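You operate a simulated robot arm through the tools that you are given. There is no shell and no other tool. Be economical: measure what you need, move in short steps, check, and stop when the job is done.

You run a simulated robot arm. Do the job below in one go: nothing can be reset, and whatever is moved stays where it is left.

JOB
Spin two scoops of oily bolts from the brown bin dry.
Fine: they stay in the spinner; green scoop, put it back; lid shut and brake on at the end; spill none; leave the other bins and the spout alone.

It is judged by the outcome, as a careful person would: the job done as asked, and still so three seconds after it is handed in. It fails if anything else is knocked over, pushed out of place, dropped, spilled or broken. Lids that push on must go on centred and level and be pressed home; caps that screw on are set level and turned clockwise until they are tight.

ROBOT AND FRAMES
A 7-joint arm with a two-finger parallel gripper, fixed in place. Base frame: the origin is at the foot of the arm, x ahead of it, y to its left, z up. Lengths are in cm, angles in rad, forces in N, time in s.
With the tool pointing down near the work surface it reaches from about 34 to 78 cm from the base axis. Its first joint turns from -2.897 to 2.897 rad. Payload 3.91 kg.
The TCP is the grasp point between the finger pads, 3 cm short of the fingertips. In the tool frame z runs along the fingers and y along their closing line. Largest opening 11 cm; finger width 2, thickness 1; the body of the gripper, 4.8 by 11.2 cm, starts 5.5 cm behind the TCP.
Orientation is that of the tool frame in the base frame, as a unit quaternion [w, x, y, z]. With the fingers straight down and closing along the base's y, the tool's x points along the base's -x, its y along +y and its z along -z.

CONTROLS
- The arm moves only by the tool drive_tool. Its arguments are lists of equal length, an entry for each row: "travel": the shift along the tool's x, y, z in cm, a list of three; "angular": the turn, a rotation vector about the tool's x, y, z in degrees, a list of three; "fingers": the opening, from 0 (shut) to 1 (fully open). In form: {"travel": [[tx, ty, tz], ...], "angular": [[ax, ay, az], ...], "fingers": [fingers, ...]}. A call has 1 to 12 rows; each row shifts and turns the commanded pose from where the row before left it, along the tool's axes as they then stand. Each row takes 0.2 s and may step no farther than 5 cm and 0.15 rad from the row before; otherwise, or with a gripper value out of range, the whole call is refused. A pose out of reach is approached as far as the arm can. The call stops where the force on the tool passes 80 N (or 10 N more than at its start, if that is more) or the arm is blocked; 0.2 s more then pass. The fingers move at their own pace (about 15.3 cm/s each) and stop on an object; they squeeze with about 41 N. The grip force told is the motor's: it shows also when the fingers shut on nothing. Time passes only in rows, and 0.2 s behind the last, so rows that do not move let the fingers close. The reply holds the time, the measured pose of the TCP, the force on the tool along the base axes, the opening and the grip force, in the units named above and with some noise.
- Cameras (640 x 400 px; columns grow to the right, rows downward): "scene" is fixed at [4.83, -49.93, 151.37]; the picture's right is [0.63, -0.78, 0.00], its down [-0.45, -0.36, -0.81] and it looks along [0.63, 0.51, -0.58] (base axes); focal length 214 px, centre (320, 200). "wrist" rides on the gripper at [7.7, 0.7, -11.4] in the tool frame; the picture's right is [-0.09, 1.00, 0.00], its down [-0.80, -0.07, -0.59] and it looks along [-0.59, -0.05, 0.80] (tool axes); focal length 270 px, centre (320, 200). There is no depth. A picture from a camera that has moved, and an enlarged one, comes with that camera's place and axes in the base frame and with its lens.
- camera(camera): a new picture of that camera. No time passes.
- lift_body(by): slides the trunk up (or, below 0, down) by that many cm; the arm rides with it, the base frame stays. It gives what a move gives, with no picture.
- enlarge(camera, box): a new picture of the part [left, top, right, bottom] of that camera's present view, enlarged. No time passes.
- hand_in(): hands the job in; it is judged then, once.

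Work in short steps. Places have to be worked out from the pictures, the camera data and where the tool is seen: move nearer, look again, correct. Check each grasp and each placing, and mend what went wrong. You have 120 turns and 64 pictures in all, those below and enlarged ones among them. Open the gripper and draw the arm clear of the work before you hand the job in, unless the task says otherwise; then end with one line.

The tools are called after "Request:" by a JSON object that holds its "fn" and its "kwargs". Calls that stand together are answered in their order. drive_tool: Moves the arm, as the interface text tells. Its arguments: {"type":"object","properties":{"travel":{"type":"array","items":{"type":"array","items":{"type":"number"}}},"angular":{"type":"array","items":{"type":"array","items":{"type":"number"}}},"fingers":{"type":"array","items":{"type":"number"}}},"required":["travel","angular","fingers"]} The other tools are called the same way: lift_body (by) slides the trunk up or down; camera (camera) takes a picture; enlarge (camera, box) takes an enlarged picture of a part of a camera's view; hand_in () hands the job in.

At the start:

```text
t: 0.0
tool_pos: [36.31, -19.5, 141.91]
orientation: [0.0, -0.001, 1.0, 0.0]
ft_force: [-0.2, 0.7, -0.1]
opening: 10.98
finger_force: 0.0
trunk travel left (down, up): [-57.5, 3.5]
```

scene: 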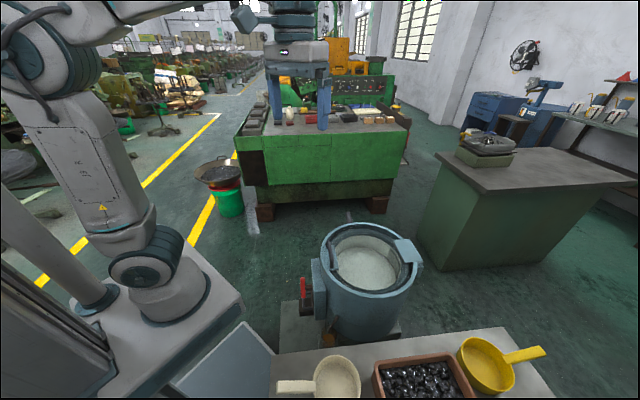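
wrist: 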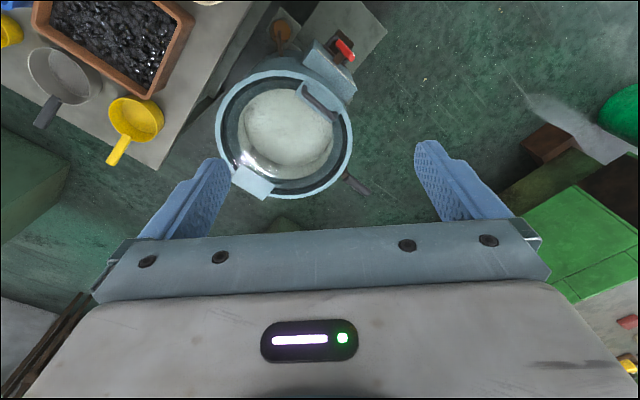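

I start with close-ups of the spinner and the bins to identify the lid, the brake, the spout and the scoops.

Request:
{"fn": "enlarge", "kwargs": {"camera": "scene", "box": [260, 200, 580, 400]}}

Request:
{"fn": "enlarge", "kwargs": {"camera": "wrist", "box": [0, 0, 400, 250]}}

Request:
{"fn": "enlarge", "kwargs": {"camera": "scene", "box": [180, 60, 420, 220]}}

```text
2.00 times, centred on (420, 300) of scene
camera zoom: at [4.83, -49.93, 151.37], right [0.63, -0.78, 0.0], down [-0.45, -0.36, -0.81], along [0.63, 0.51, -0.58], focal length 429 px, centre (120, 0)
```

zoom: 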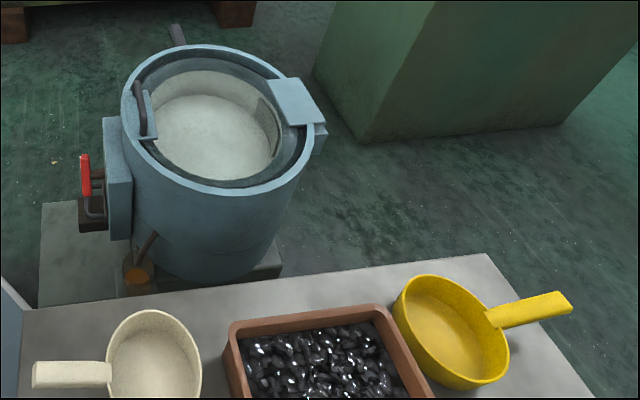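

```text
1.60 times, centred on (200, 125) of wrist
camera zoom: at [28.56, -18.76, 153.18], right [0.09, 1.0, 0.0], down [0.8, -0.07, 0.59], along [0.59, -0.05, -0.8], focal length 432 px, centre (512, 320)
```

zoom: 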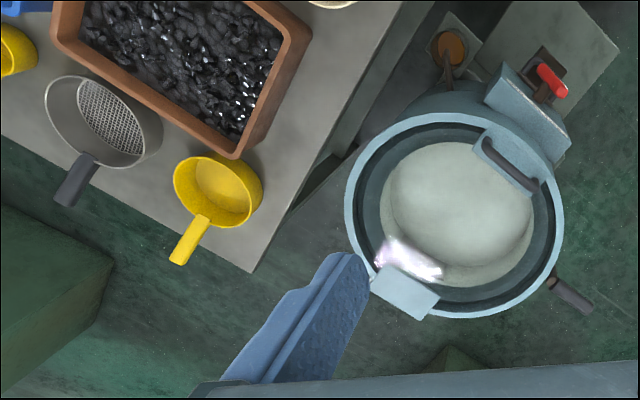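

```text
2.50 times, centred on (300, 140) of scene
camera zoom: at [4.83, -49.93, 151.37], right [0.63, -0.78, 0.0], down [-0.45, -0.36, -0.81], along [0.63, 0.51, -0.58], focal length 536 px, centre (370, 350)
```

zoom: 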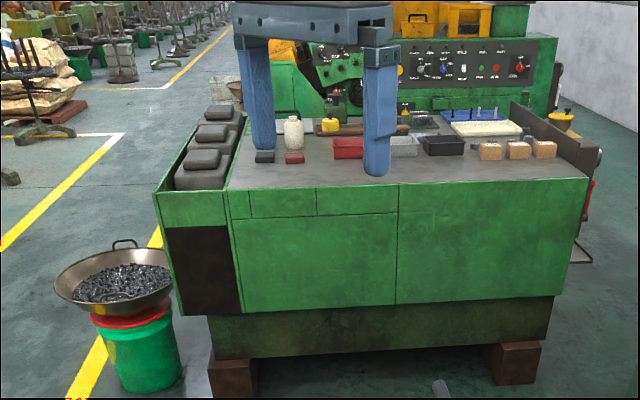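

The bin rim looks to be at about z=85, centred near (27,-64), and the spinner is centred near (56,-30) with its rim at about z=86. I have not seen a green scoop yet, so I move the wrist camera toward -y over the bench.

Request:
{"fn": "drive_tool", "kwargs": {"travel": [[0, -4.5, 0], [0, -4.5, 0], [0, -4.5, 0], [0, -4.5, 0], [0, -4.5, 0], [0, -4.5, 0], [0, 0, 0]], "angular": [[0, 0, 0], [0, 0, 0], [0, 0, 0], [0, 0, 0], [0, 0, 0], [0, 0, 0], [0, 0, 0]], "fingers": [1, 1, 1, 1, 1, 1, 1]}}

Request:
{"fn": "camera", "kwargs": {"camera": "wrist"}}

```text
t: 1.6
tool_pos: [35.28, -45.13, 140.74]
orientation: [0.001, -0.002, 1.0, -0.001]
ft_force: [-0.5, -0.6, -0.5]
opening: 11.02
finger_force: 0.0
out of reach, approached as far as the arm can: row 6
trunk travel left (down, up): [-57.5, 3.5]
```

```text
58 pictures are left
camera wrist: at [27.54, -44.36, 152.07], right [0.09, 1.0, 0.0], down [0.8, -0.07, 0.6], along [0.59, -0.05, -0.8], focal length 270 px, centre (320, 200)
```

wrist: 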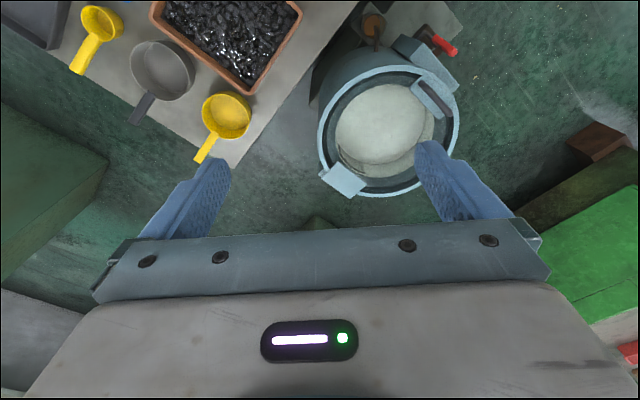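

The area of the bench nearer the base is out of frame. I tilt the tool so the camera looks more steeply back over the bench.

Request:
{"fn": "drive_tool", "kwargs": {"travel": [[0, 0, 0], [0, 0, 0], [0, 0, 0], [0, 0, 0], [0, 0, 0], [0, 0, 0]], "angular": [[0, 8, 0], [0, 8, 0], [0, 8, 0], [0, 8, 0], [0, 8, 0], [0, 0, 0]], "fingers": [1, 1, 1, 1, 1, 1]}}

Request:
{"fn": "camera", "kwargs": {"camera": "wrist"}}

```text
t: 3.0
tool_pos: [32.2, -41.21, 139.88]
orientation: [-0.142, -0.003, 0.99, -0.003]
ft_force: [0.2, 0.3, 0.4]
opening: 10.99
finger_force: 0.0
out of reach, approached as far as the arm can: row 1, 2, 3, 4, 5
trunk travel left (down, up): [-57.5, 3.5]
```

```text
57 pictures are left
camera wrist: at [28.03, -40.35, 152.84], right [0.08, 1.0, -0.03], down [0.94, -0.06, 0.35], along [0.34, -0.06, -0.94], focal length 270 px, centre (320, 200)
```

wrist: 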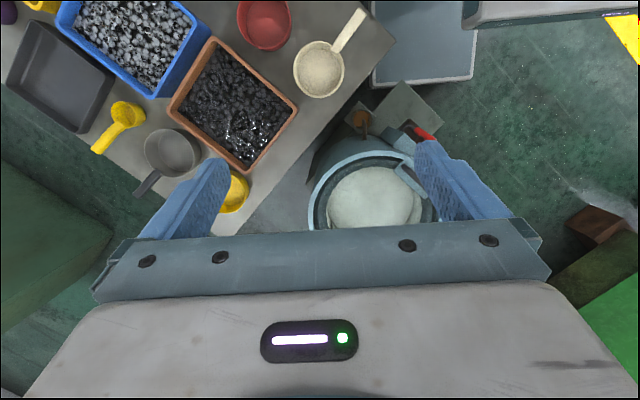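

More of the bench is visible now: a blue bin, a tray, and red and cream scoops. I lower the trunk for reach, then move further toward -y.

Request:
{"fn": "lift_body", "kwargs": {"by": -20}}

Request:
{"fn": "drive_tool", "kwargs": {"travel": [[0, -5, 0], [0, -5, 0], [0, -5, 0], [0, -5, 0], [0, 0, 0]], "angular": [[0, 0, 0], [0, 0, 0], [0, 0, 0], [0, 8, 0], [0, 8, 0]], "fingers": [1, 1, 1, 1, 1]}}

Request:
{"fn": "camera", "kwargs": {"camera": "wrist"}}

```text
t: 5.2
tool_pos: [32.25, -41.18, 119.9]
orientation: [-0.142, -0.002, 0.99, -0.004]
ft_force: [-0.9, 0.2, -0.4]
opening: 11.0
finger_force: 0.0
trunk travel left (down, up): [-37.5, 23.5]
```

```text
t: 6.4
tool_pos: [27.34, -47.04, 118.6]
orientation: [-0.193, -0.003, 0.981, -0.004]
ft_force: [-0.4, 0.0, 0.2]
opening: 10.99
finger_force: 0.1
out of reach, approached as far as the arm can: row 1, 2, 3, 4, 5
trunk travel left (down, up): [-37.5, 23.5]
```

```text
56 pictures are left
camera wrist: at [24.51, -46.2, 131.93], right [0.07, 1.0, -0.04], down [0.97, -0.06, 0.25], along [0.24, -0.06, -0.97], focal length 270 px, centre (320, 200)
```

wrist: 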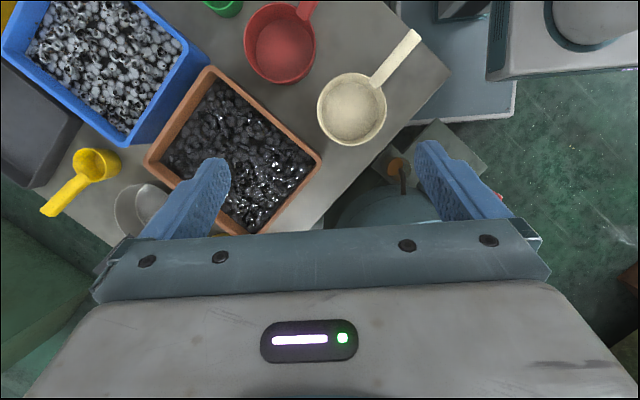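

The edge of a green object shows at the top of the picture, at about (2,-63). I take out the tilt and descend, then move toward it to get a view.

Request:
{"fn": "drive_tool", "kwargs": {"travel": [[0, 0, 4], [0, 0, 4], [0, 0, 4], [0, 0, 0]], "angular": [[0, -7.5, 0], [0, -7.5, 0], [0, -7.5, 0], [0, 0, 0]], "fingers": [1, 1, 1, 1]}}

```text
t: 7.4
tool_pos: [24.22, -47.11, 106.65]
orientation: [0.003, -0.004, 1.0, -0.003]
ft_force: [-1.1, 0.1, -0.4]
opening: 11.0
finger_force: 0.0
trunk travel left (down, up): [-37.5, 23.5]
```

The commanded pose restarts from the measured one on each call. Next I yaw the tool +90° so the camera faces -y, then shift toward x≈8.

Request:
{"fn": "drive_tool", "kwargs": {"travel": [[0, 0, 0], [0, 0, 0], [0, 0, 0], [0, 0, 0], [0, 0, 0], [0, 0, 0], [0, 0, 0], [0, 0, 0], [0, 0, 0], [0, 0, 0], [0, 0, 0], [0, 0, 0]], "angular": [[0, 0, 7.5], [0, 0, 7.5], [0, 0, 7.5], [0, 0, 7.5], [0, 0, 7.5], [0, 0, 7.5], [0, 0, 7.5], [0, 0, 7.5], [0, 0, 7.5], [0, 0, 7.5], [0, 0, 7.5], [0, 0, 7.5]], "fingers": [1, 1, 1, 1, 1, 1, 1, 1, 1, 1, 1, 1]}}

Request:
{"fn": "drive_tool", "kwargs": {"travel": [[0, -4.5, 0], [0, -4.5, 0], [0, -4.5, 0], [0, -4.5, 0], [0, 0, 0]], "angular": [[0, 0, 0], [0, 0, 0], [0, 0, 0], [0, 0, 0], [0, 0, 0]], "fingers": [1, 1, 1, 1, 1]}}

Request:
{"fn": "camera", "kwargs": {"camera": "wrist"}}

```text
t: 10.0
tool_pos: [24.2, -46.79, 106.75]
orientation: [0.004, 0.706, 0.708, 0.0]
ft_force: [0.4, 0.1, -0.5]
opening: 10.99
finger_force: 0.0
trunk travel left (down, up): [-37.5, 23.5]
```

```text
t: 11.2
tool_pos: [6.27, -46.88, 106.41]
orientation: [0.005, 0.704, 0.71, -0.001]
ft_force: [0.0, -0.1, 0.4]
opening: 11.0
finger_force: 0.0
trunk travel left (down, up): [-37.5, 23.5]
```

```text
55 pictures are left
camera wrist: at [6.82, -38.97, 117.59], right [1.0, -0.08, 0.01], down [-0.07, -0.8, 0.6], along [-0.04, -0.6, -0.8], focal length 270 px, centre (320, 200)
```

wrist: 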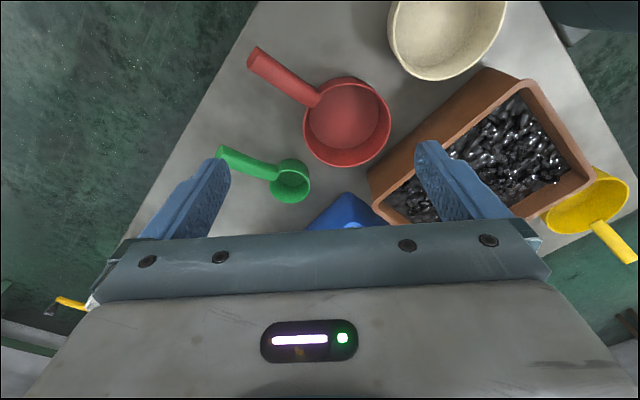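

The green scoop is on the bench, with its cup at about (0,-63) and its handle end at about (-9,-57). I zoom in to measure it.

Request:
{"fn": "enlarge", "kwargs": {"camera": "wrist", "box": [200, 120, 360, 220]}}

```text
4.00 times, centred on (280, 170) of wrist
camera zoom: at [6.82, -38.97, 117.59], right [1.0, -0.08, 0.01], down [-0.07, -0.8, 0.6], along [-0.04, -0.6, -0.8], focal length 1081 px, centre (480, 320)
```

zoom: 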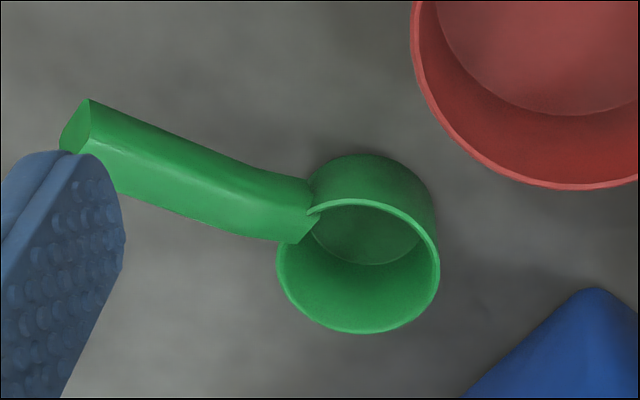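

The scoop cup is about 7 cm wide with its rim near (0.3,-63.2,81). The handle rises toward its end at about (-7,-54,86), so it points along (-0.6,0.8). I hover over the handle with the tool's -x toward the cup.

Request:
{"fn": "drive_tool", "kwargs": {"travel": [[-2.5, -2.6, 2.8], [-2.5, -2.6, 2.8], [-2.5, -2.6, 2.8], [-2.5, -2.6, 2.8], [0, 0, 0], [0, 0, 0], [0, 0, 0], [0, 0, 0], [0, 0, 0], [0, 0, 0]], "angular": [[0, 0, 0], [0, 0, 0], [0, 0, 0], [0, 0, 0], [0, 0, -7.4], [0, 0, -7.4], [0, 0, -7.4], [0, 0, -7.4], [0, 0, -7.4], [0, 0, 0]], "fingers": [1, 1, 1, 1, 1, 1, 1, 1, 1, 1]}}

Request:
{"fn": "camera", "kwargs": {"camera": "wrist"}}

```text
t: 13.4
tool_pos: [-3.98, -57.05, 95.37]
orientation: [0.003, 0.442, 0.897, -0.001]
ft_force: [0.2, 1.2, 0.1]
opening: 11.01
finger_force: 0.0
trunk travel left (down, up): [-37.5, 23.5]
```

```text
53 pictures are left
camera wrist: at [-8.15, -50.47, 106.54], right [0.84, 0.54, 0.0], down [0.43, -0.67, 0.6], along [0.32, -0.51, -0.8], focal length 270 px, centre (320, 200)
```

wrist: 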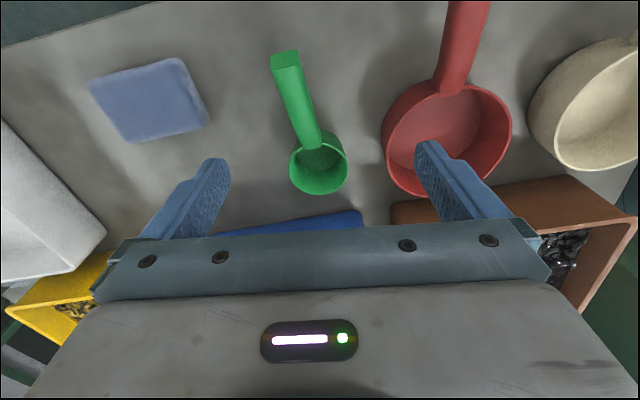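

Triangulated, the rim is at (0,-64,79), the handle root at (-2.5,-61.2,80), and the handle end at (-8.2,-55.4,83), giving a handle yaw of about -46°. I correct the yaw and descend so the handle is between the fingers.

Request:
{"fn": "drive_tool", "kwargs": {"travel": [[0.3, -1.9, 0], [0, 0, 0], [0, 0, 4], [0, 0, 4], [0, 0, 4], [0, 0, 2.6], [0, 0, 0]], "angular": [[0, 0, 0], [0, 0, -6.5], [0, 0, 0], [0, 0, 0], [0, 0, 0], [0, 0, 0], [0, 0, 0]], "fingers": [1, 1, 1, 1, 1, 1, 1]}}

Request:
{"fn": "camera", "kwargs": {"camera": "wrist"}}

```text
t: 15.0
tool_pos: [-5.51, -58.14, 80.78]
orientation: [0.003, 0.391, 0.921, -0.002]
ft_force: [0.7, 0.8, -0.4]
opening: 11.0
finger_force: 0.1
trunk travel left (down, up): [-37.5, 23.5]
```

```text
52 pictures are left
camera wrist: at [-10.51, -52.07, 91.84], right [0.78, 0.63, 0.0], down [0.5, -0.62, 0.6], along [0.38, -0.47, -0.8], focal length 270 px, centre (320, 200)
```

wrist: 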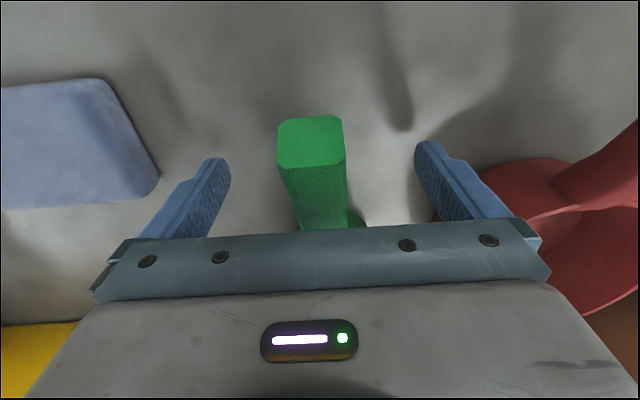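

The handle is aligned and centred between the fingers, so I close on it.

Request:
{"fn": "drive_tool", "kwargs": {"travel": [[0, 0, 0], [0, 0, 0], [0, 0, 0], [0, 0, 0]], "angular": [[0, 0, 0], [0, 0, 0], [0, 0, 0], [0, 0, 0]], "fingers": [0, 0, 0, 0]}}

```text
t: 16.0
tool_pos: [-5.57, -58.2, 80.68]
orientation: [0.004, 0.391, 0.92, -0.002]
ft_force: [0.4, 0.5, 0.3]
opening: 2.31
finger_force: 41.4
trunk travel left (down, up): [-37.5, 23.5]
```

The grip on the handle is confirmed at 2.31 cm. The spinner lid has to be open first and I have only one hand, so I let go, rise and go to look at the spinner.

Request:
{"fn": "drive_tool", "kwargs": {"travel": [[0, 0, 0], [0, 0, 0], [0, 0, -5], [0, 0, -5], [0, 0, -5], [0, 0, -5], [0, 0, -5], [0, 0, 0]], "angular": [[0, 0, 0], [0, 0, 0], [0, 0, 0], [0, 0, 0], [0, 0, 0], [0, 0, 0], [0, 0, 0], [0, 0, 0]], "fingers": [1, 1, 1, 1, 1, 1, 1, 1]}}

Request:
{"fn": "camera", "kwargs": {"camera": "wrist"}}

```text
t: 17.8
tool_pos: [-5.72, -57.92, 105.88]
orientation: [0.003, 0.392, 0.92, -0.002]
ft_force: [-0.4, 0.4, -0.1]
opening: 11.0
finger_force: 0.0
trunk travel left (down, up): [-37.5, 23.5]
```

```text
51 pictures are left
camera wrist: at [-10.61, -51.85, 117.02], right [0.78, 0.63, 0.0], down [0.5, -0.62, 0.6], along [0.38, -0.47, -0.8], focal length 270 px, centre (320, 200)
```

wrist: 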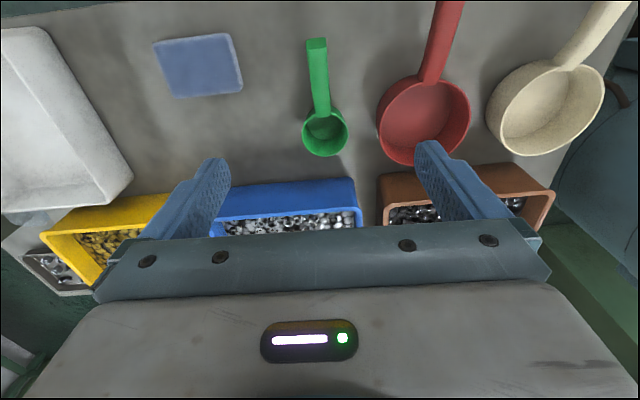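

The scoop is unmoved. I go to a vantage point in front of the spinner.

Request:
{"fn": "drive_tool", "kwargs": {"travel": [[-0.36, 4.9, -0.4], [-0.36, 4.9, -0.4], [-0.36, 4.9, -0.4], [-0.36, 4.9, -0.4], [-0.36, 4.9, -0.4], [-0.36, 4.9, -0.4], [-0.36, 4.9, -0.4], [-0.36, 4.9, -0.4], [-0.36, 4.9, -0.4], [-0.36, 4.9, -0.4], [-0.36, 4.9, -0.4], [-0.36, 4.9, -0.4]], "angular": [[0, 0, 0], [0, 0, 0], [0, 0, 0], [0, 0, 0], [0, 0, 0], [0, 0, 0], [0, 0, 0], [0, 0, 0], [0, 0, 0], [0, 0, 0], [0, 0, 0], [0, 0, 0]], "fingers": [1, 1, 1, 1, 1, 1, 1, 1, 1, 1, 1, 1]}}

Request:
{"fn": "camera", "kwargs": {"camera": "wrist"}}

```text
t: 20.4
tool_pos: [39.65, -19.93, 110.69]
orientation: [0.004, 0.391, 0.92, -0.003]
ft_force: [0.4, 0.0, 0.0]
opening: 11.02
finger_force: 0.0
trunk travel left (down, up): [-37.5, 23.5]
```

```text
50 pictures are left
camera wrist: at [34.82, -13.81, 121.99], right [0.78, 0.63, 0.0], down [0.5, -0.62, 0.6], along [0.38, -0.47, -0.8], focal length 270 px, centre (320, 200)
```

wrist: 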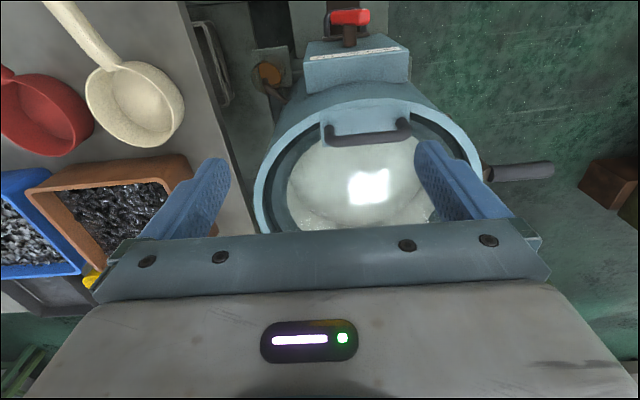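

Request:
{"fn": "enlarge", "kwargs": {"camera": "wrist", "box": [240, 0, 560, 200]}}

Request:
{"fn": "enlarge", "kwargs": {"camera": "scene", "box": [270, 200, 450, 360]}}

```text
2.00 times, centred on (400, 100) of wrist
camera zoom: at [34.82, -13.81, 121.99], right [0.78, 0.63, 0.0], down [0.5, -0.62, 0.6], along [0.38, -0.47, -0.8], focal length 541 px, centre (160, 400)
```

zoom: 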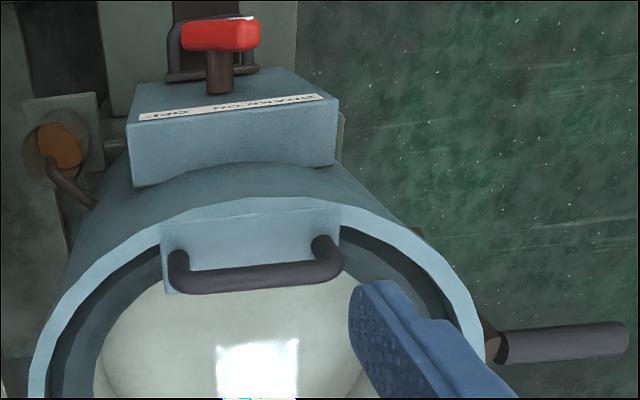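

```text
2.50 times, centred on (360, 280) of scene
camera zoom: at [4.83, -49.93, 151.37], right [0.63, -0.78, 0.0], down [-0.45, -0.36, -0.81], along [0.63, 0.51, -0.58], focal length 536 px, centre (220, 0)
```

zoom: 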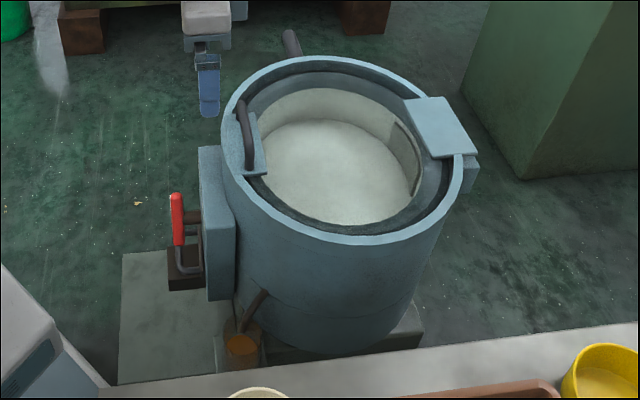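

The label on the box reads "BRAKE ON … OFF", and a grey handle, possibly a crank, sticks out at the far side. I zoom in on both.

Request:
{"fn": "enlarge", "kwargs": {"camera": "wrist", "box": [290, 0, 420, 80]}}

Request:
{"fn": "enlarge", "kwargs": {"camera": "scene", "box": [295, 200, 375, 350]}}

```text
4.92 times, centred on (355, 40) of wrist
camera zoom: at [34.82, -13.81, 121.99], right [0.78, 0.63, 0.0], down [0.5, -0.62, 0.6], along [0.38, -0.47, -0.8], focal length 1331 px, centre (148, 988)
```

zoom: 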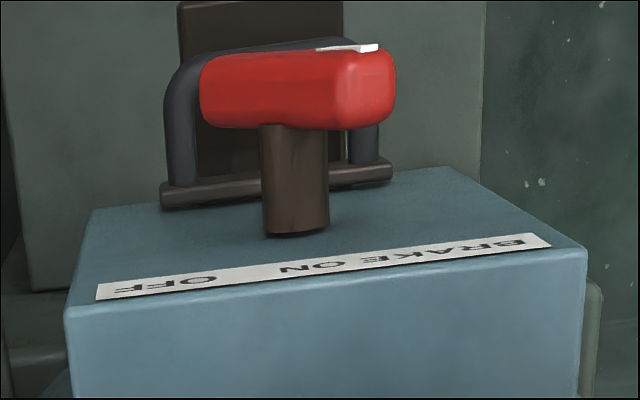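

```text
2.67 times, centred on (335, 275) of scene
camera zoom: at [4.83, -49.93, 151.37], right [0.63, -0.78, 0.0], down [-0.45, -0.36, -0.81], along [0.63, 0.51, -0.58], focal length 572 px, centre (280, 0)
```

zoom: 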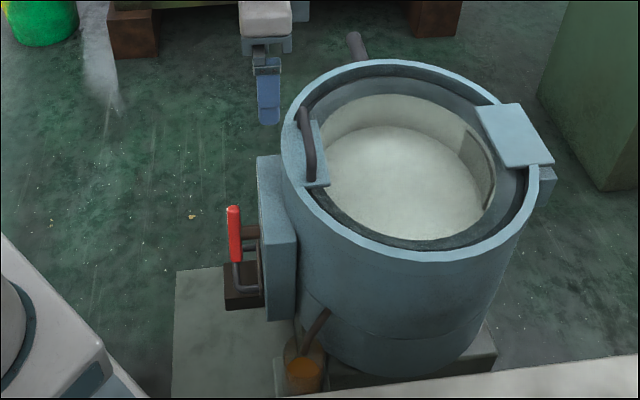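

The red T-handle sits by the word "ON", near (39,-13,78). I back off and tilt the camera to see how it is mounted, along with the dark bracket under it.

Request:
{"fn": "drive_tool", "kwargs": {"travel": [[4.5, 0, 1], [4.5, 0, 1], [4.5, 0, 1], [0, 0, 0], [0, 0, 0], [0, 0, 0]], "angular": [[0, 0, 0], [0, 0, 0], [0, 0, 0], [0, -8, 0], [0, -8, 0], [0, 0, 0]], "fingers": [1, 1, 1, 1, 1, 1]}}

Request:
{"fn": "camera", "kwargs": {"camera": "wrist"}}

```text
t: 21.8
tool_pos: [30.22, -10.43, 107.62]
orientation: [0.132, 0.387, 0.911, -0.057]
ft_force: [0.5, -0.1, 0.4]
opening: 10.99
finger_force: 0.1
trunk travel left (down, up): [-37.5, 23.5]
```

```text
45 pictures are left
camera wrist: at [23.33, -2.28, 116.13], right [0.78, 0.63, 0.02], down [0.37, -0.48, 0.8], along [0.51, -0.61, -0.6], focal length 270 px, centre (320, 200)
```

wrist: 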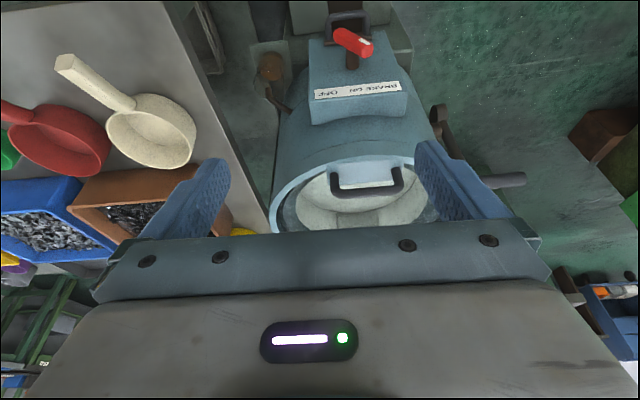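

Request:
{"fn": "enlarge", "kwargs": {"camera": "wrist", "box": [250, 0, 450, 125]}}

Request:
{"fn": "enlarge", "kwargs": {"camera": "wrist", "box": [400, 80, 560, 200]}}

```text
3.20 times, centred on (350, 62) of wrist
camera zoom: at [23.33, -2.28, 116.13], right [0.78, 0.63, 0.02], down [0.37, -0.48, 0.8], along [0.51, -0.61, -0.6], focal length 865 px, centre (224, 640)
```

zoom: 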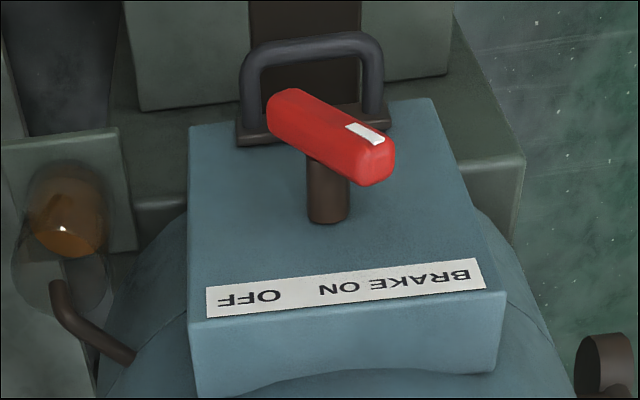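

```text
3.33 times, centred on (480, 140) of wrist
camera zoom: at [23.33, -2.28, 116.13], right [0.78, 0.63, 0.02], down [0.37, -0.48, 0.8], along [0.51, -0.61, -0.6], focal length 901 px, centre (-213, 400)
```

zoom: 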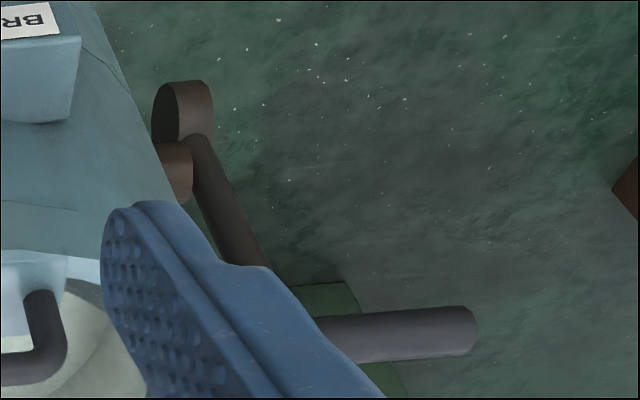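

The picture is upside down relative to the world. The brake is a rotary T-knob whose white mark points at "BRAKE ON", and the crank has a brown hub and a grey handle on the spinner's +x/+y side. The lid handle bar triangulates to about (47.5,-20.7,91.8), runs along (0.73,0.68), and the hinge is on the far side. I bring the tool above the handle and yaw to close across the bar.

Request:
{"fn": "drive_tool", "kwargs": {"travel": [[0, 0, 0], [0, 0, 0], [-4.8, 1.35, 0], [-4.8, 1.35, 0], [-4.8, 1.35, 0], [-4.8, 1.35, 0]], "angular": [[0, 8, 0], [0, 8, 0], [0, 0, 0], [0, 0, 0], [0, 0, 0], [0, 0, 0]], "fingers": [1, 1, 1, 1, 1, 1]}}

Request:
{"fn": "drive_tool", "kwargs": {"travel": [[0, 0, 0], [0, 0, 0], [0, 0, 0], [0, 0, 0], [0, 0, 0], [0, 0, 0], [0, 0, 0], [0, 0, 0], [0, 0, 0], [0, 0, 0], [0, 0, 0], [0, 0, 0]], "angular": [[0, 0, -7.5], [0, 0, -7.5], [0, 0, -7.5], [0, 0, -7.5], [0, 0, -7.5], [0, 0, -7.5], [0, 0, -7.5], [0, 0, -7.5], [0, 0, -7.5], [0, 0, -7.5], [0, 0, -7.5], [0, 0, -7.5]], "fingers": [1, 1, 1, 1, 1, 1, 1, 1, 1, 1, 1, 1]}}

Request:
{"fn": "camera", "kwargs": {"camera": "wrist"}}

```text
t: 23.2
tool_pos: [47.41, -20.37, 107.75]
orientation: [0.003, 0.39, 0.921, -0.002]
ft_force: [-1.1, 0.1, 1.0]
opening: 11.0
finger_force: 0.0
trunk travel left (down, up): [-37.5, 23.5]
```

```text
t: 25.8
tool_pos: [47.46, -20.6, 107.65]
orientation: [0.001, -0.375, 0.927, -0.004]
ft_force: [0.8, -0.1, 0.2]
opening: 11.01
finger_force: 0.1
trunk travel left (down, up): [-37.5, 23.5]
```

```text
42 pictures are left
camera wrist: at [41.4, -25.42, 118.84], right [-0.63, 0.78, -0.01], down [0.62, 0.51, 0.59], along [0.47, 0.37, -0.8], focal length 270 px, centre (320, 200)
```

wrist: 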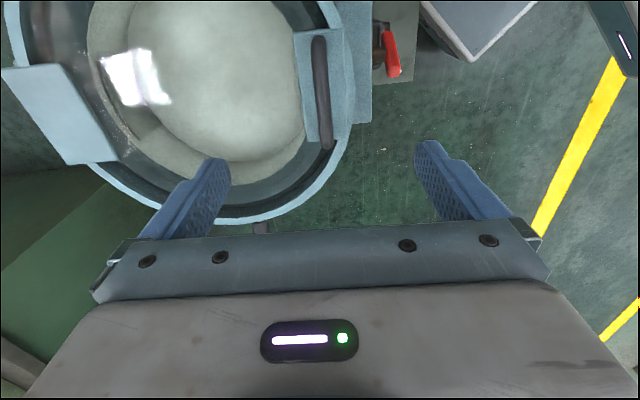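

The bar lies under the TCP at about (47.2,-20.9), and the alignment is good. I descend so the fingertips reach just below the bar, then close gently.

Request:
{"fn": "drive_tool", "kwargs": {"travel": [[0, 0, 4.5], [0, 0, 4.5], [0, 0, 3], [0, 0, 1.8], [0, 0, 0], [0, 0, 0], [0, 0, 0], [0, 0, 0]], "angular": [[0, 0, 0], [0, 0, 0], [0, 0, 0], [0, 0, 0], [0, 0, 0], [0, 0, 0], [0, 0, 0], [0, 0, 0]], "fingers": [0.6, 0.6, 0.6, 0.6, 0.6, 0, 0, 0]}}

Request:
{"fn": "camera", "kwargs": {"camera": "scene"}}

```text
t: 27.6
tool_pos: [47.17, -20.74, 94.0]
orientation: [-0.001, -0.374, 0.927, -0.004]
ft_force: [-19.1, 16.9, 0.0]
opening: 1.37
finger_force: 45.0
trunk travel left (down, up): [-37.5, 23.5]
```

```text
41 pictures are left
```

scene: 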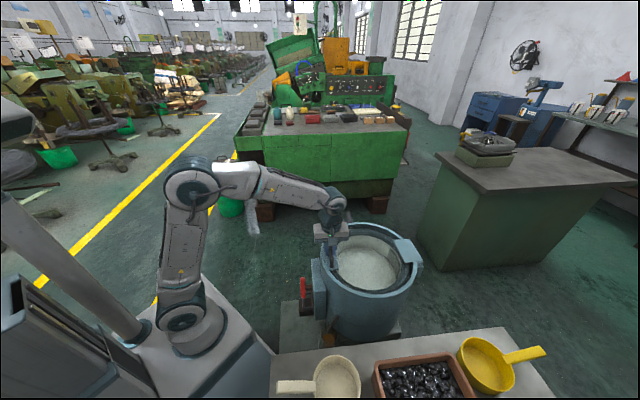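

The bar is gripped at 1.37 cm. I lift a little along the hinge arc, with the tool turning along, to test that the lid opens.

Request:
{"fn": "drive_tool", "kwargs": {"travel": [[0, -0.24, -2.16], [0, -0.26, -2.15], [0, 0, 0]], "angular": [[-4, 0, 0], [-4, 0, 0], [0, 0, 0]], "fingers": [0, 0, 0]}}

Request:
{"fn": "enlarge", "kwargs": {"camera": "scene", "box": [290, 190, 450, 290]}}

```text
t: 28.4
tool_pos: [48.04, -21.58, 98.28]
orientation: [-0.025, -0.372, 0.926, 0.059]
ft_force: [8.3, -13.5, -5.5]
opening: 1.38
finger_force: 45.1
trunk travel left (down, up): [-37.5, 23.5]
```

```text
4.00 times, centred on (370, 240) of scene
camera zoom: at [4.83, -49.93, 151.37], right [0.63, -0.78, 0.0], down [-0.45, -0.36, -0.81], along [0.63, 0.51, -0.58], focal length 858 px, centre (120, 40)
```

zoom: 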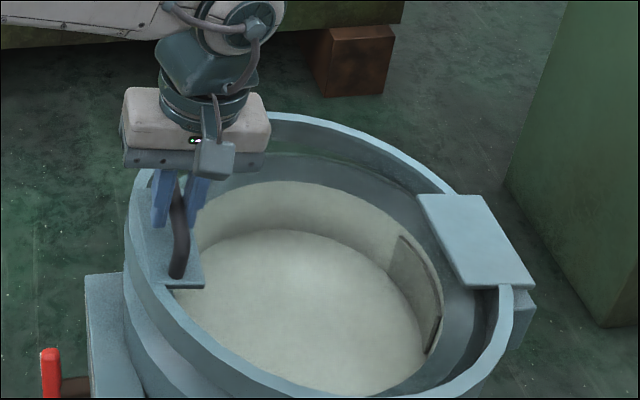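

The plate is up and a sideways force of about 15 N toward the hinge shows I need to move slightly more toward the hinge. I continue.

Request:
{"fn": "drive_tool", "kwargs": {"travel": [[0, -0.8, -2.0], [0, -0.45, -2.0], [0, -0.45, -2.0], [0, 0, 0]], "angular": [[-4.4, 0, 0], [-4.4, 0, 0], [-4.4, 0, 0], [0, 0, 0]], "fingers": [0, 0, 0, 0]}}

```text
t: 29.4
tool_pos: [49.97, -23.5, 103.71]
orientation: [-0.068, -0.367, 0.912, 0.168]
ft_force: [-5.3, -10.3, -5.4]
opening: 1.36
finger_force: 45.2
trunk travel left (down, up): [-37.5, 23.5]
```

The lid swings freely. The arc fits a hinge at about (67.4,-41.8,87.8) with a 30 cm radius, which puts the handle at about z=117 and r=75 when upright, and the trunk is too low for that. I bring the lid back to nearly shut and test there whether it holds itself.

Request:
{"fn": "drive_tool", "kwargs": {"travel": [[0, 0.45, 2.0], [0, 0.45, 2.0], [0, 0.6, 2.0], [0, 0.24, 2.1], [0, 0, 0]], "angular": [[4.4, 0, 0], [4.4, 0, 0], [4.4, 0, 0], [4, 0, 0], [0, 0, 0]], "fingers": [0, 0, 0, 0, 0]}}

Request:
{"fn": "drive_tool", "kwargs": {"travel": [[0, 0, 0], [0, 0, 0]], "angular": [[0, 0, 0], [0, 0, 0]], "fingers": [0.25, 0.25]}}

Request:
{"fn": "enlarge", "kwargs": {"camera": "wrist", "box": [160, 0, 480, 200]}}

```text
t: 30.6
tool_pos: [47.56, -21.19, 96.08]
orientation: [-0.012, -0.374, 0.927, 0.028]
ft_force: [18.1, -25.2, -7.5]
opening: 1.36
finger_force: 45.2
trunk travel left (down, up): [-37.5, 23.5]
```

```text
t: 31.2
tool_pos: [47.29, -20.74, 96.3]
orientation: [-0.012, -0.374, 0.927, 0.029]
ft_force: [0.1, 0.1, -0.3]
opening: 2.75
finger_force: 0.0
trunk travel left (down, up): [-37.5, 23.5]
```

```text
2.00 times, centred on (320, 100) of wrist
camera zoom: at [41.78, -26.09, 107.59], right [-0.63, 0.78, 0.06], down [0.65, 0.48, 0.59], along [0.43, 0.41, -0.81], focal length 541 px, centre (320, 400)
```

zoom: 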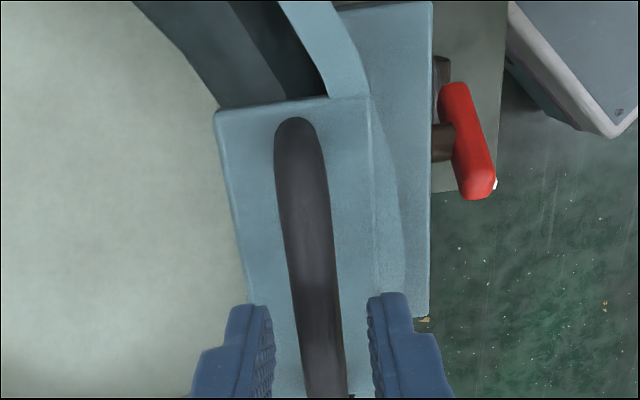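

Request:
{"fn": "enlarge", "kwargs": {"camera": "scene", "box": [310, 215, 390, 265]}}

```text
8.00 times, centred on (350, 240) of scene
camera zoom: at [4.83, -49.93, 151.37], right [0.63, -0.78, 0.0], down [-0.45, -0.36, -0.81], along [0.63, 0.51, -0.58], focal length 1716 px, centre (80, -120)
```

zoom: 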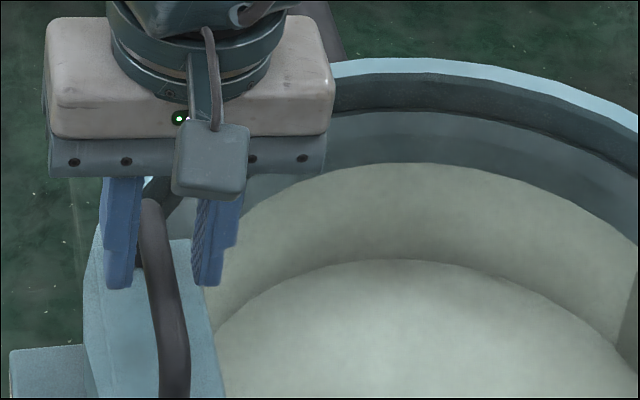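

Request:
{"fn": "enlarge", "kwargs": {"camera": "scene", "box": [310, 240, 374, 280]}}

```text
10.00 times, centred on (342, 260) of scene
camera zoom: at [4.83, -49.93, 151.37], right [0.63, -0.78, 0.0], down [-0.45, -0.36, -0.81], along [0.63, 0.51, -0.58], focal length 2145 px, centre (100, -400)
```

zoom: 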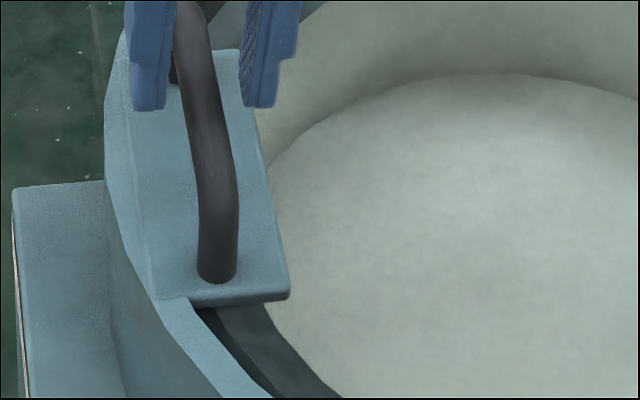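

The plate's edge is back where it was, so the lid fell shut gently and does not hold itself at small angles. It has to be carried past vertical. I rise clear, raise the trunk for reach, and come back down onto the bar.

Request:
{"fn": "drive_tool", "kwargs": {"travel": [[0, 0, -4], [0, 0, -2]], "angular": [[3.5, 0, 0], [0, 0, 0]], "fingers": [0.4, 0.4]}}

Request:
{"fn": "lift_body", "kwargs": {"by": 23}}

```text
t: 31.8
tool_pos: [47.49, -21.0, 102.26]
orientation: [0.0, -0.375, 0.927, 0.001]
ft_force: [-0.1, -0.4, 0.2]
opening: 4.4
finger_force: 0.2
trunk travel left (down, up): [-37.5, 23.5]
```

```text
t: 34.2
tool_pos: [47.52, -20.92, 125.28]
orientation: [0.0, -0.375, 0.927, 0.001]
ft_force: [0.1, 0.6, 0.2]
opening: 4.41
finger_force: 0.1
trunk travel left (down, up): [-60.5, 0.5]
```

Request:
{"fn": "drive_tool", "kwargs": {"travel": [[0.15, 0.6, 5], [0, 0, 5], [0, 0, 5], [0, 0, 5], [0, 0, 4.5], [0, 0, 4.5], [0, 0, 3.1], [0, 0, 0], [0, 0, 0], [0, 0, 0], [0, 0, 0]], "angular": [[0, 0, 0], [0, 0, 0], [0, 0, 0], [0, 0, 0], [0, 0, 0], [0, 0, 0], [0, 0, 0], [0, 0, 0], [0, 0, 0], [0, 0, 0], [0, 0, 0]], "fingers": [0.5, 0.5, 0.5, 0.5, 0.5, 0.5, 0.5, 0.5, 0, 0, 0]}}

```text
refused: row 1 steps farther than a row can; nothing moved
```

Request:
{"fn": "drive_tool", "kwargs": {"travel": [[0.15, 0.6, 4.8], [0, 0, 5], [0, 0, 5], [0, 0, 5], [0, 0, 4.5], [0, 0, 4.5], [0, 0, 3.1], [0, 0, 0], [0, 0, 0], [0, 0, 0], [0, 0, 0]], "angular": [[0, 0, 0], [0, 0, 0], [0, 0, 0], [0, 0, 0], [0, 0, 0], [0, 0, 0], [0, 0, 0], [0, 0, 0], [0, 0, 0], [0, 0, 0], [0, 0, 0]], "fingers": [0.5, 0.5, 0.5, 0.5, 0.5, 0.5, 0.5, 0.5, 0, 0, 0]}}

```text
t: 36.6
tool_pos: [47.08, -20.83, 93.42]
orientation: [-0.002, -0.375, 0.927, 0.0]
ft_force: [6.8, -7.4, 0.1]
opening: 1.4
finger_force: 45.2
trunk travel left (down, up): [-60.5, 0.5]
```

Re-gripped. I now lift along the computed arc with the tool vertical, letting the bar turn in the pads, and watch the force.

Request:
{"fn": "drive_tool", "kwargs": {"travel": [[0, -0.42, -2.29], [0, -0.6, -2.24], [0, -0.78, -2.19], [0, -0.94, -2.13], [0, 0, 0]], "angular": [[0, 0, 0], [0, 0, 0], [0, 0, 0], [0, 0, 0], [0, 0, 0]], "fingers": [0, 0, 0, 0, 0]}}

```text
t: 37.8
tool_pos: [48.96, -22.91, 101.81]
orientation: [-0.002, -0.374, 0.927, 0.001]
ft_force: [13.3, -17.9, -15.8]
opening: 1.4
finger_force: 44.9
trunk travel left (down, up): [-60.5, 0.5]
```

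Request:
{"fn": "drive_tool", "kwargs": {"travel": [[0, -1.5, -1.9], [0, -1.4, -1.9], [0, -1.55, -1.8], [0, -1.7, -1.7], [0, 0, 0]], "angular": [[0, 0, 0], [0, 0, 0], [0, 0, 0], [0, 0, 0], [0, 0, 0]], "fingers": [0, 0, 0, 0, 0]}}

```text
t: 39.0
tool_pos: [52.97, -26.69, 109.68]
orientation: [0.0, -0.375, 0.927, 0.0]
ft_force: [-11.6, 10.3, 10.1]
opening: 1.37
finger_force: 44.8
trunk travel left (down, up): [-60.5, 0.5]
```

The arc matches to a couple of millimetres, so I continue.

Request:
{"fn": "drive_tool", "kwargs": {"travel": [[0, -1.5, -1.7], [0, -1.8, -1.5], [0, -1.9, -1.35], [0, -2.0, -1.2], [0, 0, 0]], "angular": [[0, 0, 0], [0, 0, 0], [0, 0, 0], [0, 0, 0], [0, 0, 0]], "fingers": [0, 0, 0, 0, 0]}}

Request:
{"fn": "enlarge", "kwargs": {"camera": "scene", "box": [290, 130, 450, 270]}}

```text
t: 40.2
tool_pos: [58.21, -31.95, 115.37]
orientation: [0.001, -0.375, 0.927, -0.002]
ft_force: [4.0, 12.8, 11.2]
opening: 1.4
finger_force: 45.4
trunk travel left (down, up): [-60.5, 0.5]
```

```text
2.86 times, centred on (370, 200) of scene
camera zoom: at [4.83, -49.93, 151.37], right [0.63, -0.78, 0.0], down [-0.45, -0.36, -0.81], along [0.63, 0.51, -0.58], focal length 613 px, centre (177, 200)
```

zoom: 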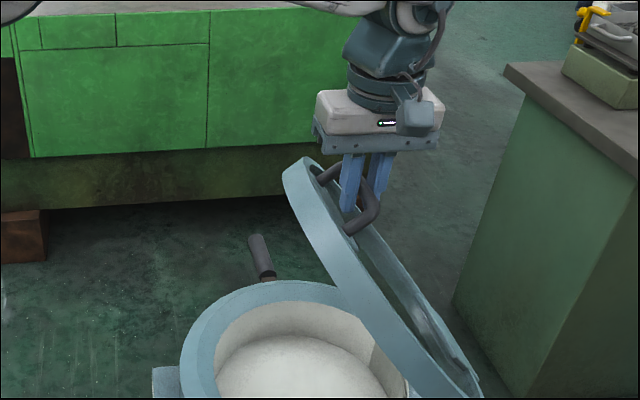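

The lid ring is now at about 54° and well held. I continue, pitching the fingers outward for reach.

Request:
{"fn": "drive_tool", "kwargs": {"travel": [[0, -2.09, -1.01], [0, -2.1, -0.61], [0, -2.17, -0.21], [0, -2.17, 0.19], [0, 0, 0]], "angular": [[6, 0, 0], [6, 0, 0], [6, 0, 0], [6, 0, 0], [0, 0, 0]], "fingers": [0, 0, 0, 0, 0]}}

```text
t: 41.4
tool_pos: [64.08, -37.96, 118.38]
orientation: [0.077, -0.366, 0.906, -0.196]
ft_force: [7.0, 12.1, 9.4]
opening: 1.38
finger_force: 45.0
trunk travel left (down, up): [-60.5, 0.5]
```

Request:
{"fn": "drive_tool", "kwargs": {"travel": [[0, -2.11, 0.61], [0, -1.96, 0.98], [0, -1.75, 1.34], [0, -1.47, 1.65], [0, 0, 0]], "angular": [[6, 0, 0], [6, 0, 0], [6, 0, 0], [0, 0, 0], [0, 0, 0]], "fingers": [0, 0, 0, 0, 0]}}

Request:
{"fn": "enlarge", "kwargs": {"camera": "scene", "box": [310, 130, 470, 270]}}

```text
t: 42.2
tool_pos: [67.31, -41.35, 119.65]
orientation: [0.124, -0.35, 0.874, -0.314]
ft_force: [-22.9, 35.6, 46.3]
opening: 1.37
finger_force: 45.2
trunk travel left (down, up): [-60.5, 0.5]
stopped in row 3: the force on the tool passed its limit (the readings are from after the stop); the commanded pose is now the measured one
```

```text
2.86 times, centred on (390, 200) of scene
camera zoom: at [4.83, -49.93, 151.37], right [0.63, -0.78, 0.0], down [-0.45, -0.36, -0.81], along [0.63, 0.51, -0.58], focal length 613 px, centre (120, 200)
```

zoom: 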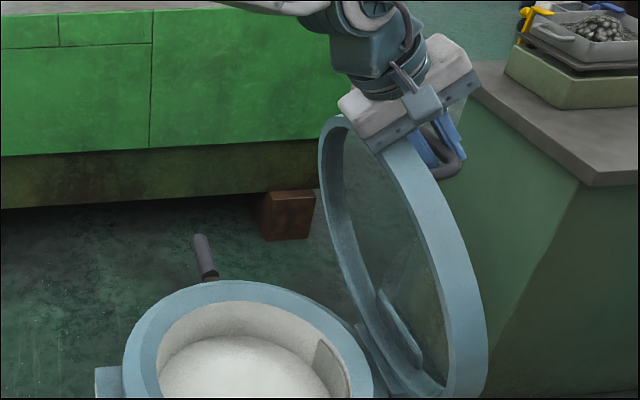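

Force built up to 42 N back and 46 N up because the gripper palm presses on the ring's edge at this pitch. I reduce the pitch while holding the bar.

Request:
{"fn": "drive_tool", "kwargs": {"travel": [[0, 0, -0.3], [0, 0, -0.3], [0, 0, 0]], "angular": [[-6, 0, 0], [-6, 0, 0], [0, 0, 0]], "fingers": [0, 0, 0]}}

```text
t: 43.0
tool_pos: [67.56, -41.62, 119.57]
orientation: [0.089, -0.362, 0.901, -0.223]
ft_force: [8.9, 10.6, 28.4]
opening: 1.39
finger_force: 44.7
trunk travel left (down, up): [-60.5, 0.5]
```

The sideways load is now nearly nil, with the bar almost above the hinge at about 83°. I push on outward at this pitch.

Request:
{"fn": "drive_tool", "kwargs": {"travel": [[0, -1.0, 0.1], [0, -1.83, 0.82], [0, 0, 0]], "angular": [[0, 0, 0], [0, 0, 0], [0, 0, 0]], "fingers": [0, 0, 0]}}

Request:
{"fn": "enlarge", "kwargs": {"camera": "scene", "box": [310, 130, 470, 270]}}

```text
t: 43.8
tool_pos: [69.67, -43.8, 119.63]
orientation: [0.086, -0.363, 0.902, -0.22]
ft_force: [14.6, 14.2, 10.6]
opening: 1.4
finger_force: 44.5
trunk travel left (down, up): [-60.5, 0.5]
```

```text
2.86 times, centred on (390, 200) of scene
camera zoom: at [4.83, -49.93, 151.37], right [0.63, -0.78, 0.0], down [-0.45, -0.36, -0.81], along [0.63, 0.51, -0.58], focal length 613 px, centre (120, 200)
```

zoom: 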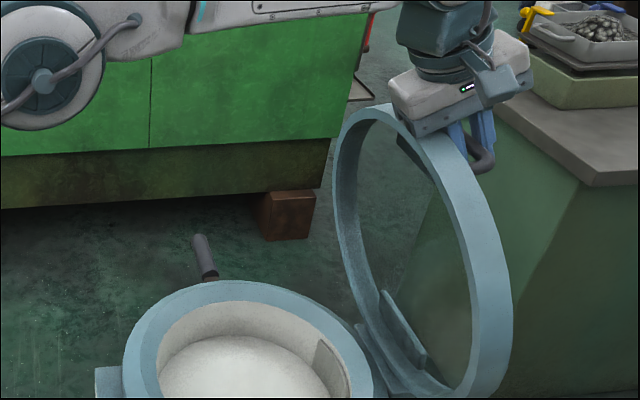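

Request:
{"fn": "drive_tool", "kwargs": {"travel": [[0, -1.87, 1.2], [0, -1.8, 1.3], [0, 0, 0]], "angular": [[0, 0, 0], [0, 0, 0], [0, 0, 0]], "fingers": [0, 0, 0]}}

```text
t: 44.6
tool_pos: [70.95, -45.07, 119.6]
orientation: [0.088, -0.363, 0.9, -0.224]
ft_force: [10.4, 29.1, 31.9]
opening: 1.39
finger_force: 45.3
out of reach, approached as far as the arm can: row 2
trunk travel left (down, up): [-60.5, 0.5]
```

The lid is at about 92° and the arm is at its reach limit. I loosen slightly so the bar sits between the fingertips, back the palm off, pitch further outward and push on.

Request:
{"fn": "drive_tool", "kwargs": {"travel": [[0, 0, 0], [0, 0, -1.2], [0, 0, 0], [0, 0, 0], [0, 0, 0]], "angular": [[0, 0, 0], [0, 0, 0], [5, 0, 0], [5, 0, 0], [0, 0, 0]], "fingers": [0.2, 0.2, 0.2, 0.2, 0.2]}}

Request:
{"fn": "enlarge", "kwargs": {"camera": "scene", "box": [310, 130, 470, 270]}}

```text
t: 45.8
tool_pos: [68.76, -45.18, 120.35]
orientation: [0.112, -0.351, 0.883, -0.29]
ft_force: [-53.4, 23.9, 30.0]
opening: 2.57
finger_force: 4.0
trunk travel left (down, up): [-60.5, 0.5]
```

```text
2.86 times, centred on (390, 200) of scene
camera zoom: at [4.83, -49.93, 151.37], right [0.63, -0.78, 0.0], down [-0.45, -0.36, -0.81], along [0.63, 0.51, -0.58], focal length 613 px, centre (120, 200)
```

zoom: 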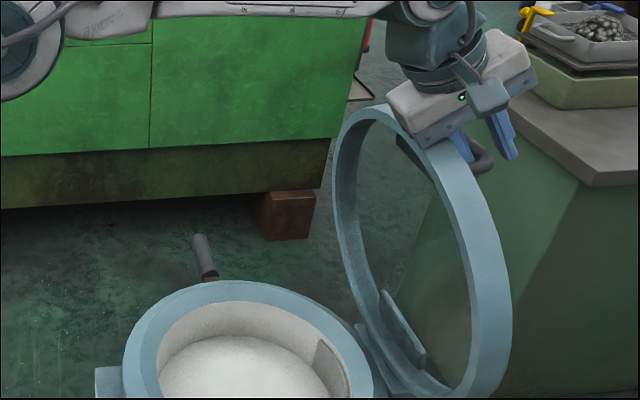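

The bar is at about +5 cm beyond the hinge, so the lid is at about 92°, while the palm presses on the ring. I relieve that, open the fingers around the bar as guards, and see which way the lid leans.

Request:
{"fn": "drive_tool", "kwargs": {"travel": [[0, 0, -0.3], [0, 0, 0], [0, 0, 0], [0, 0, 0]], "angular": [[-5, 0, 0], [-5, 0, 0], [0, 0, 0], [0, 0, 0]], "fingers": [0.3, 0.4, 0.5, 0.5]}}

Request:
{"fn": "enlarge", "kwargs": {"camera": "scene", "box": [310, 130, 470, 270]}}

```text
t: 46.8
tool_pos: [70.4, -45.44, 120.0]
orientation: [0.086, -0.36, 0.902, -0.22]
ft_force: [0.1, 0.4, -0.3]
opening: 5.52
finger_force: 0.1
trunk travel left (down, up): [-60.5, 0.5]
```

```text
2.86 times, centred on (390, 200) of scene
camera zoom: at [4.83, -49.93, 151.37], right [0.63, -0.78, 0.0], down [-0.45, -0.36, -0.81], along [0.63, 0.51, -0.58], focal length 613 px, centre (120, 200)
```

zoom: 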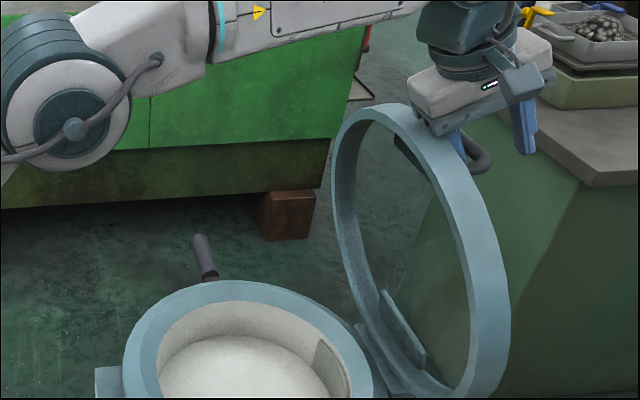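

There is zero force on the tool and the lid stands still, so it holds itself open. I withdraw along the fingers and check.

Request:
{"fn": "drive_tool", "kwargs": {"travel": [[0, 0, -2], [0, 0, -3], [0, 0, -4], [0, 0, -4]], "angular": [[0, 0, 0], [0, 0, 0], [0, 0, 0], [0, 0, 0]], "fingers": [0.5, 0.5, 0.5, 0.5]}}

Request:
{"fn": "camera", "kwargs": {"camera": "scene"}}

```text
t: 47.8
tool_pos: [66.45, -41.16, 131.32]
orientation: [0.086, -0.361, 0.902, -0.22]
ft_force: [0.0, -0.3, 0.3]
opening: 5.47
finger_force: 0.1
trunk travel left (down, up): [-60.5, 0.5]
```

```text
31 pictures are left
```

scene: 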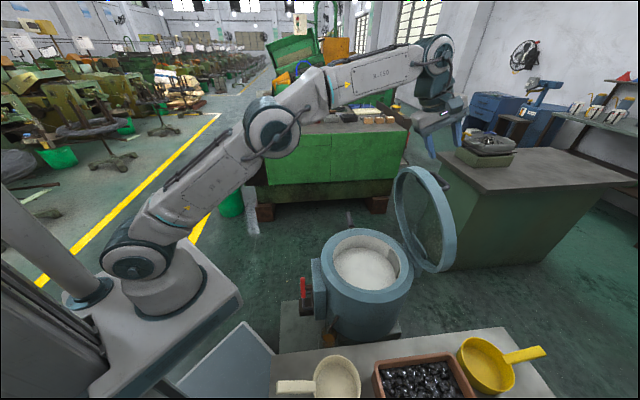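

The lid stays open. I unpitch, retreat, yaw back to the scoop orientation and lower the trunk.

Request:
{"fn": "drive_tool", "kwargs": {"travel": [[0, 0, 0], [0, 0, 0], [0, 0, 0], [0, 0, 0], [0, 4.5, 0], [0, 4.5, 0], [0, 4.5, 0], [0, 4.5, 0], [0, 4.5, 0], [0, 4.5, 0], [0, 3, 0]], "angular": [[-6.8, 0, 0], [-6.8, 0, 0], [-6.8, 0, 0], [-6.6, 0, 0], [0, 0, 0], [0, 0, 0], [0, 0, 0], [0, 0, 0], [0, 0, 0], [0, 0, 0], [0, 0, 0]], "fingers": [0.5, 0.5, 0.5, 0.5, 0.5, 0.5, 0.5, 0.5, 0.5, 0.5, 0.5]}}

Request:
{"fn": "drive_tool", "kwargs": {"travel": [[0, 0, 0], [0, 0, 0], [0, 0, 0], [0, 0, 0], [0, 0, 0], [0, 0, 0], [0, 0, 0], [0, 0, 0], [0, 0, 0], [0, 0, 0], [0, 0, 0], [0, 0, 0]], "angular": [[0, 0, 7.6], [0, 0, 7.6], [0, 0, 7.6], [0, 0, 7.6], [0, 0, 7.6], [0, 0, 7.6], [0, 0, 7.6], [0, 0, 7.6], [0, 0, 7.6], [0, 0, 7.6], [0, 0, 7.6], [0, 0, 7]], "fingers": [1, 1, 1, 1, 1, 1, 1, 1, 1, 1, 1, 1]}}

Request:
{"fn": "lift_body", "kwargs": {"by": -23}}

```text
t: 50.2
tool_pos: [38.69, -15.48, 128.75]
orientation: [0.0, -0.372, 0.928, -0.003]
ft_force: [0.6, 0.1, 0.2]
opening: 5.52
finger_force: 0.1
out of reach, approached as far as the arm can: row 1, 2, 3, 4
trunk travel left (down, up): [-60.5, 0.5]
```

```text
t: 52.8
tool_pos: [38.78, -15.74, 128.95]
orientation: [0.003, 0.399, 0.917, -0.003]
ft_force: [0.4, -0.3, -0.4]
opening: 11.0
finger_force: 0.0
trunk travel left (down, up): [-60.5, 0.5]
```

```text
t: 55.2
tool_pos: [38.68, -15.78, 105.85]
orientation: [0.002, 0.399, 0.917, -0.003]
ft_force: [0.2, 0.6, 0.7]
opening: 11.02
finger_force: 0.1
trunk travel left (down, up): [-37.5, 23.5]
```

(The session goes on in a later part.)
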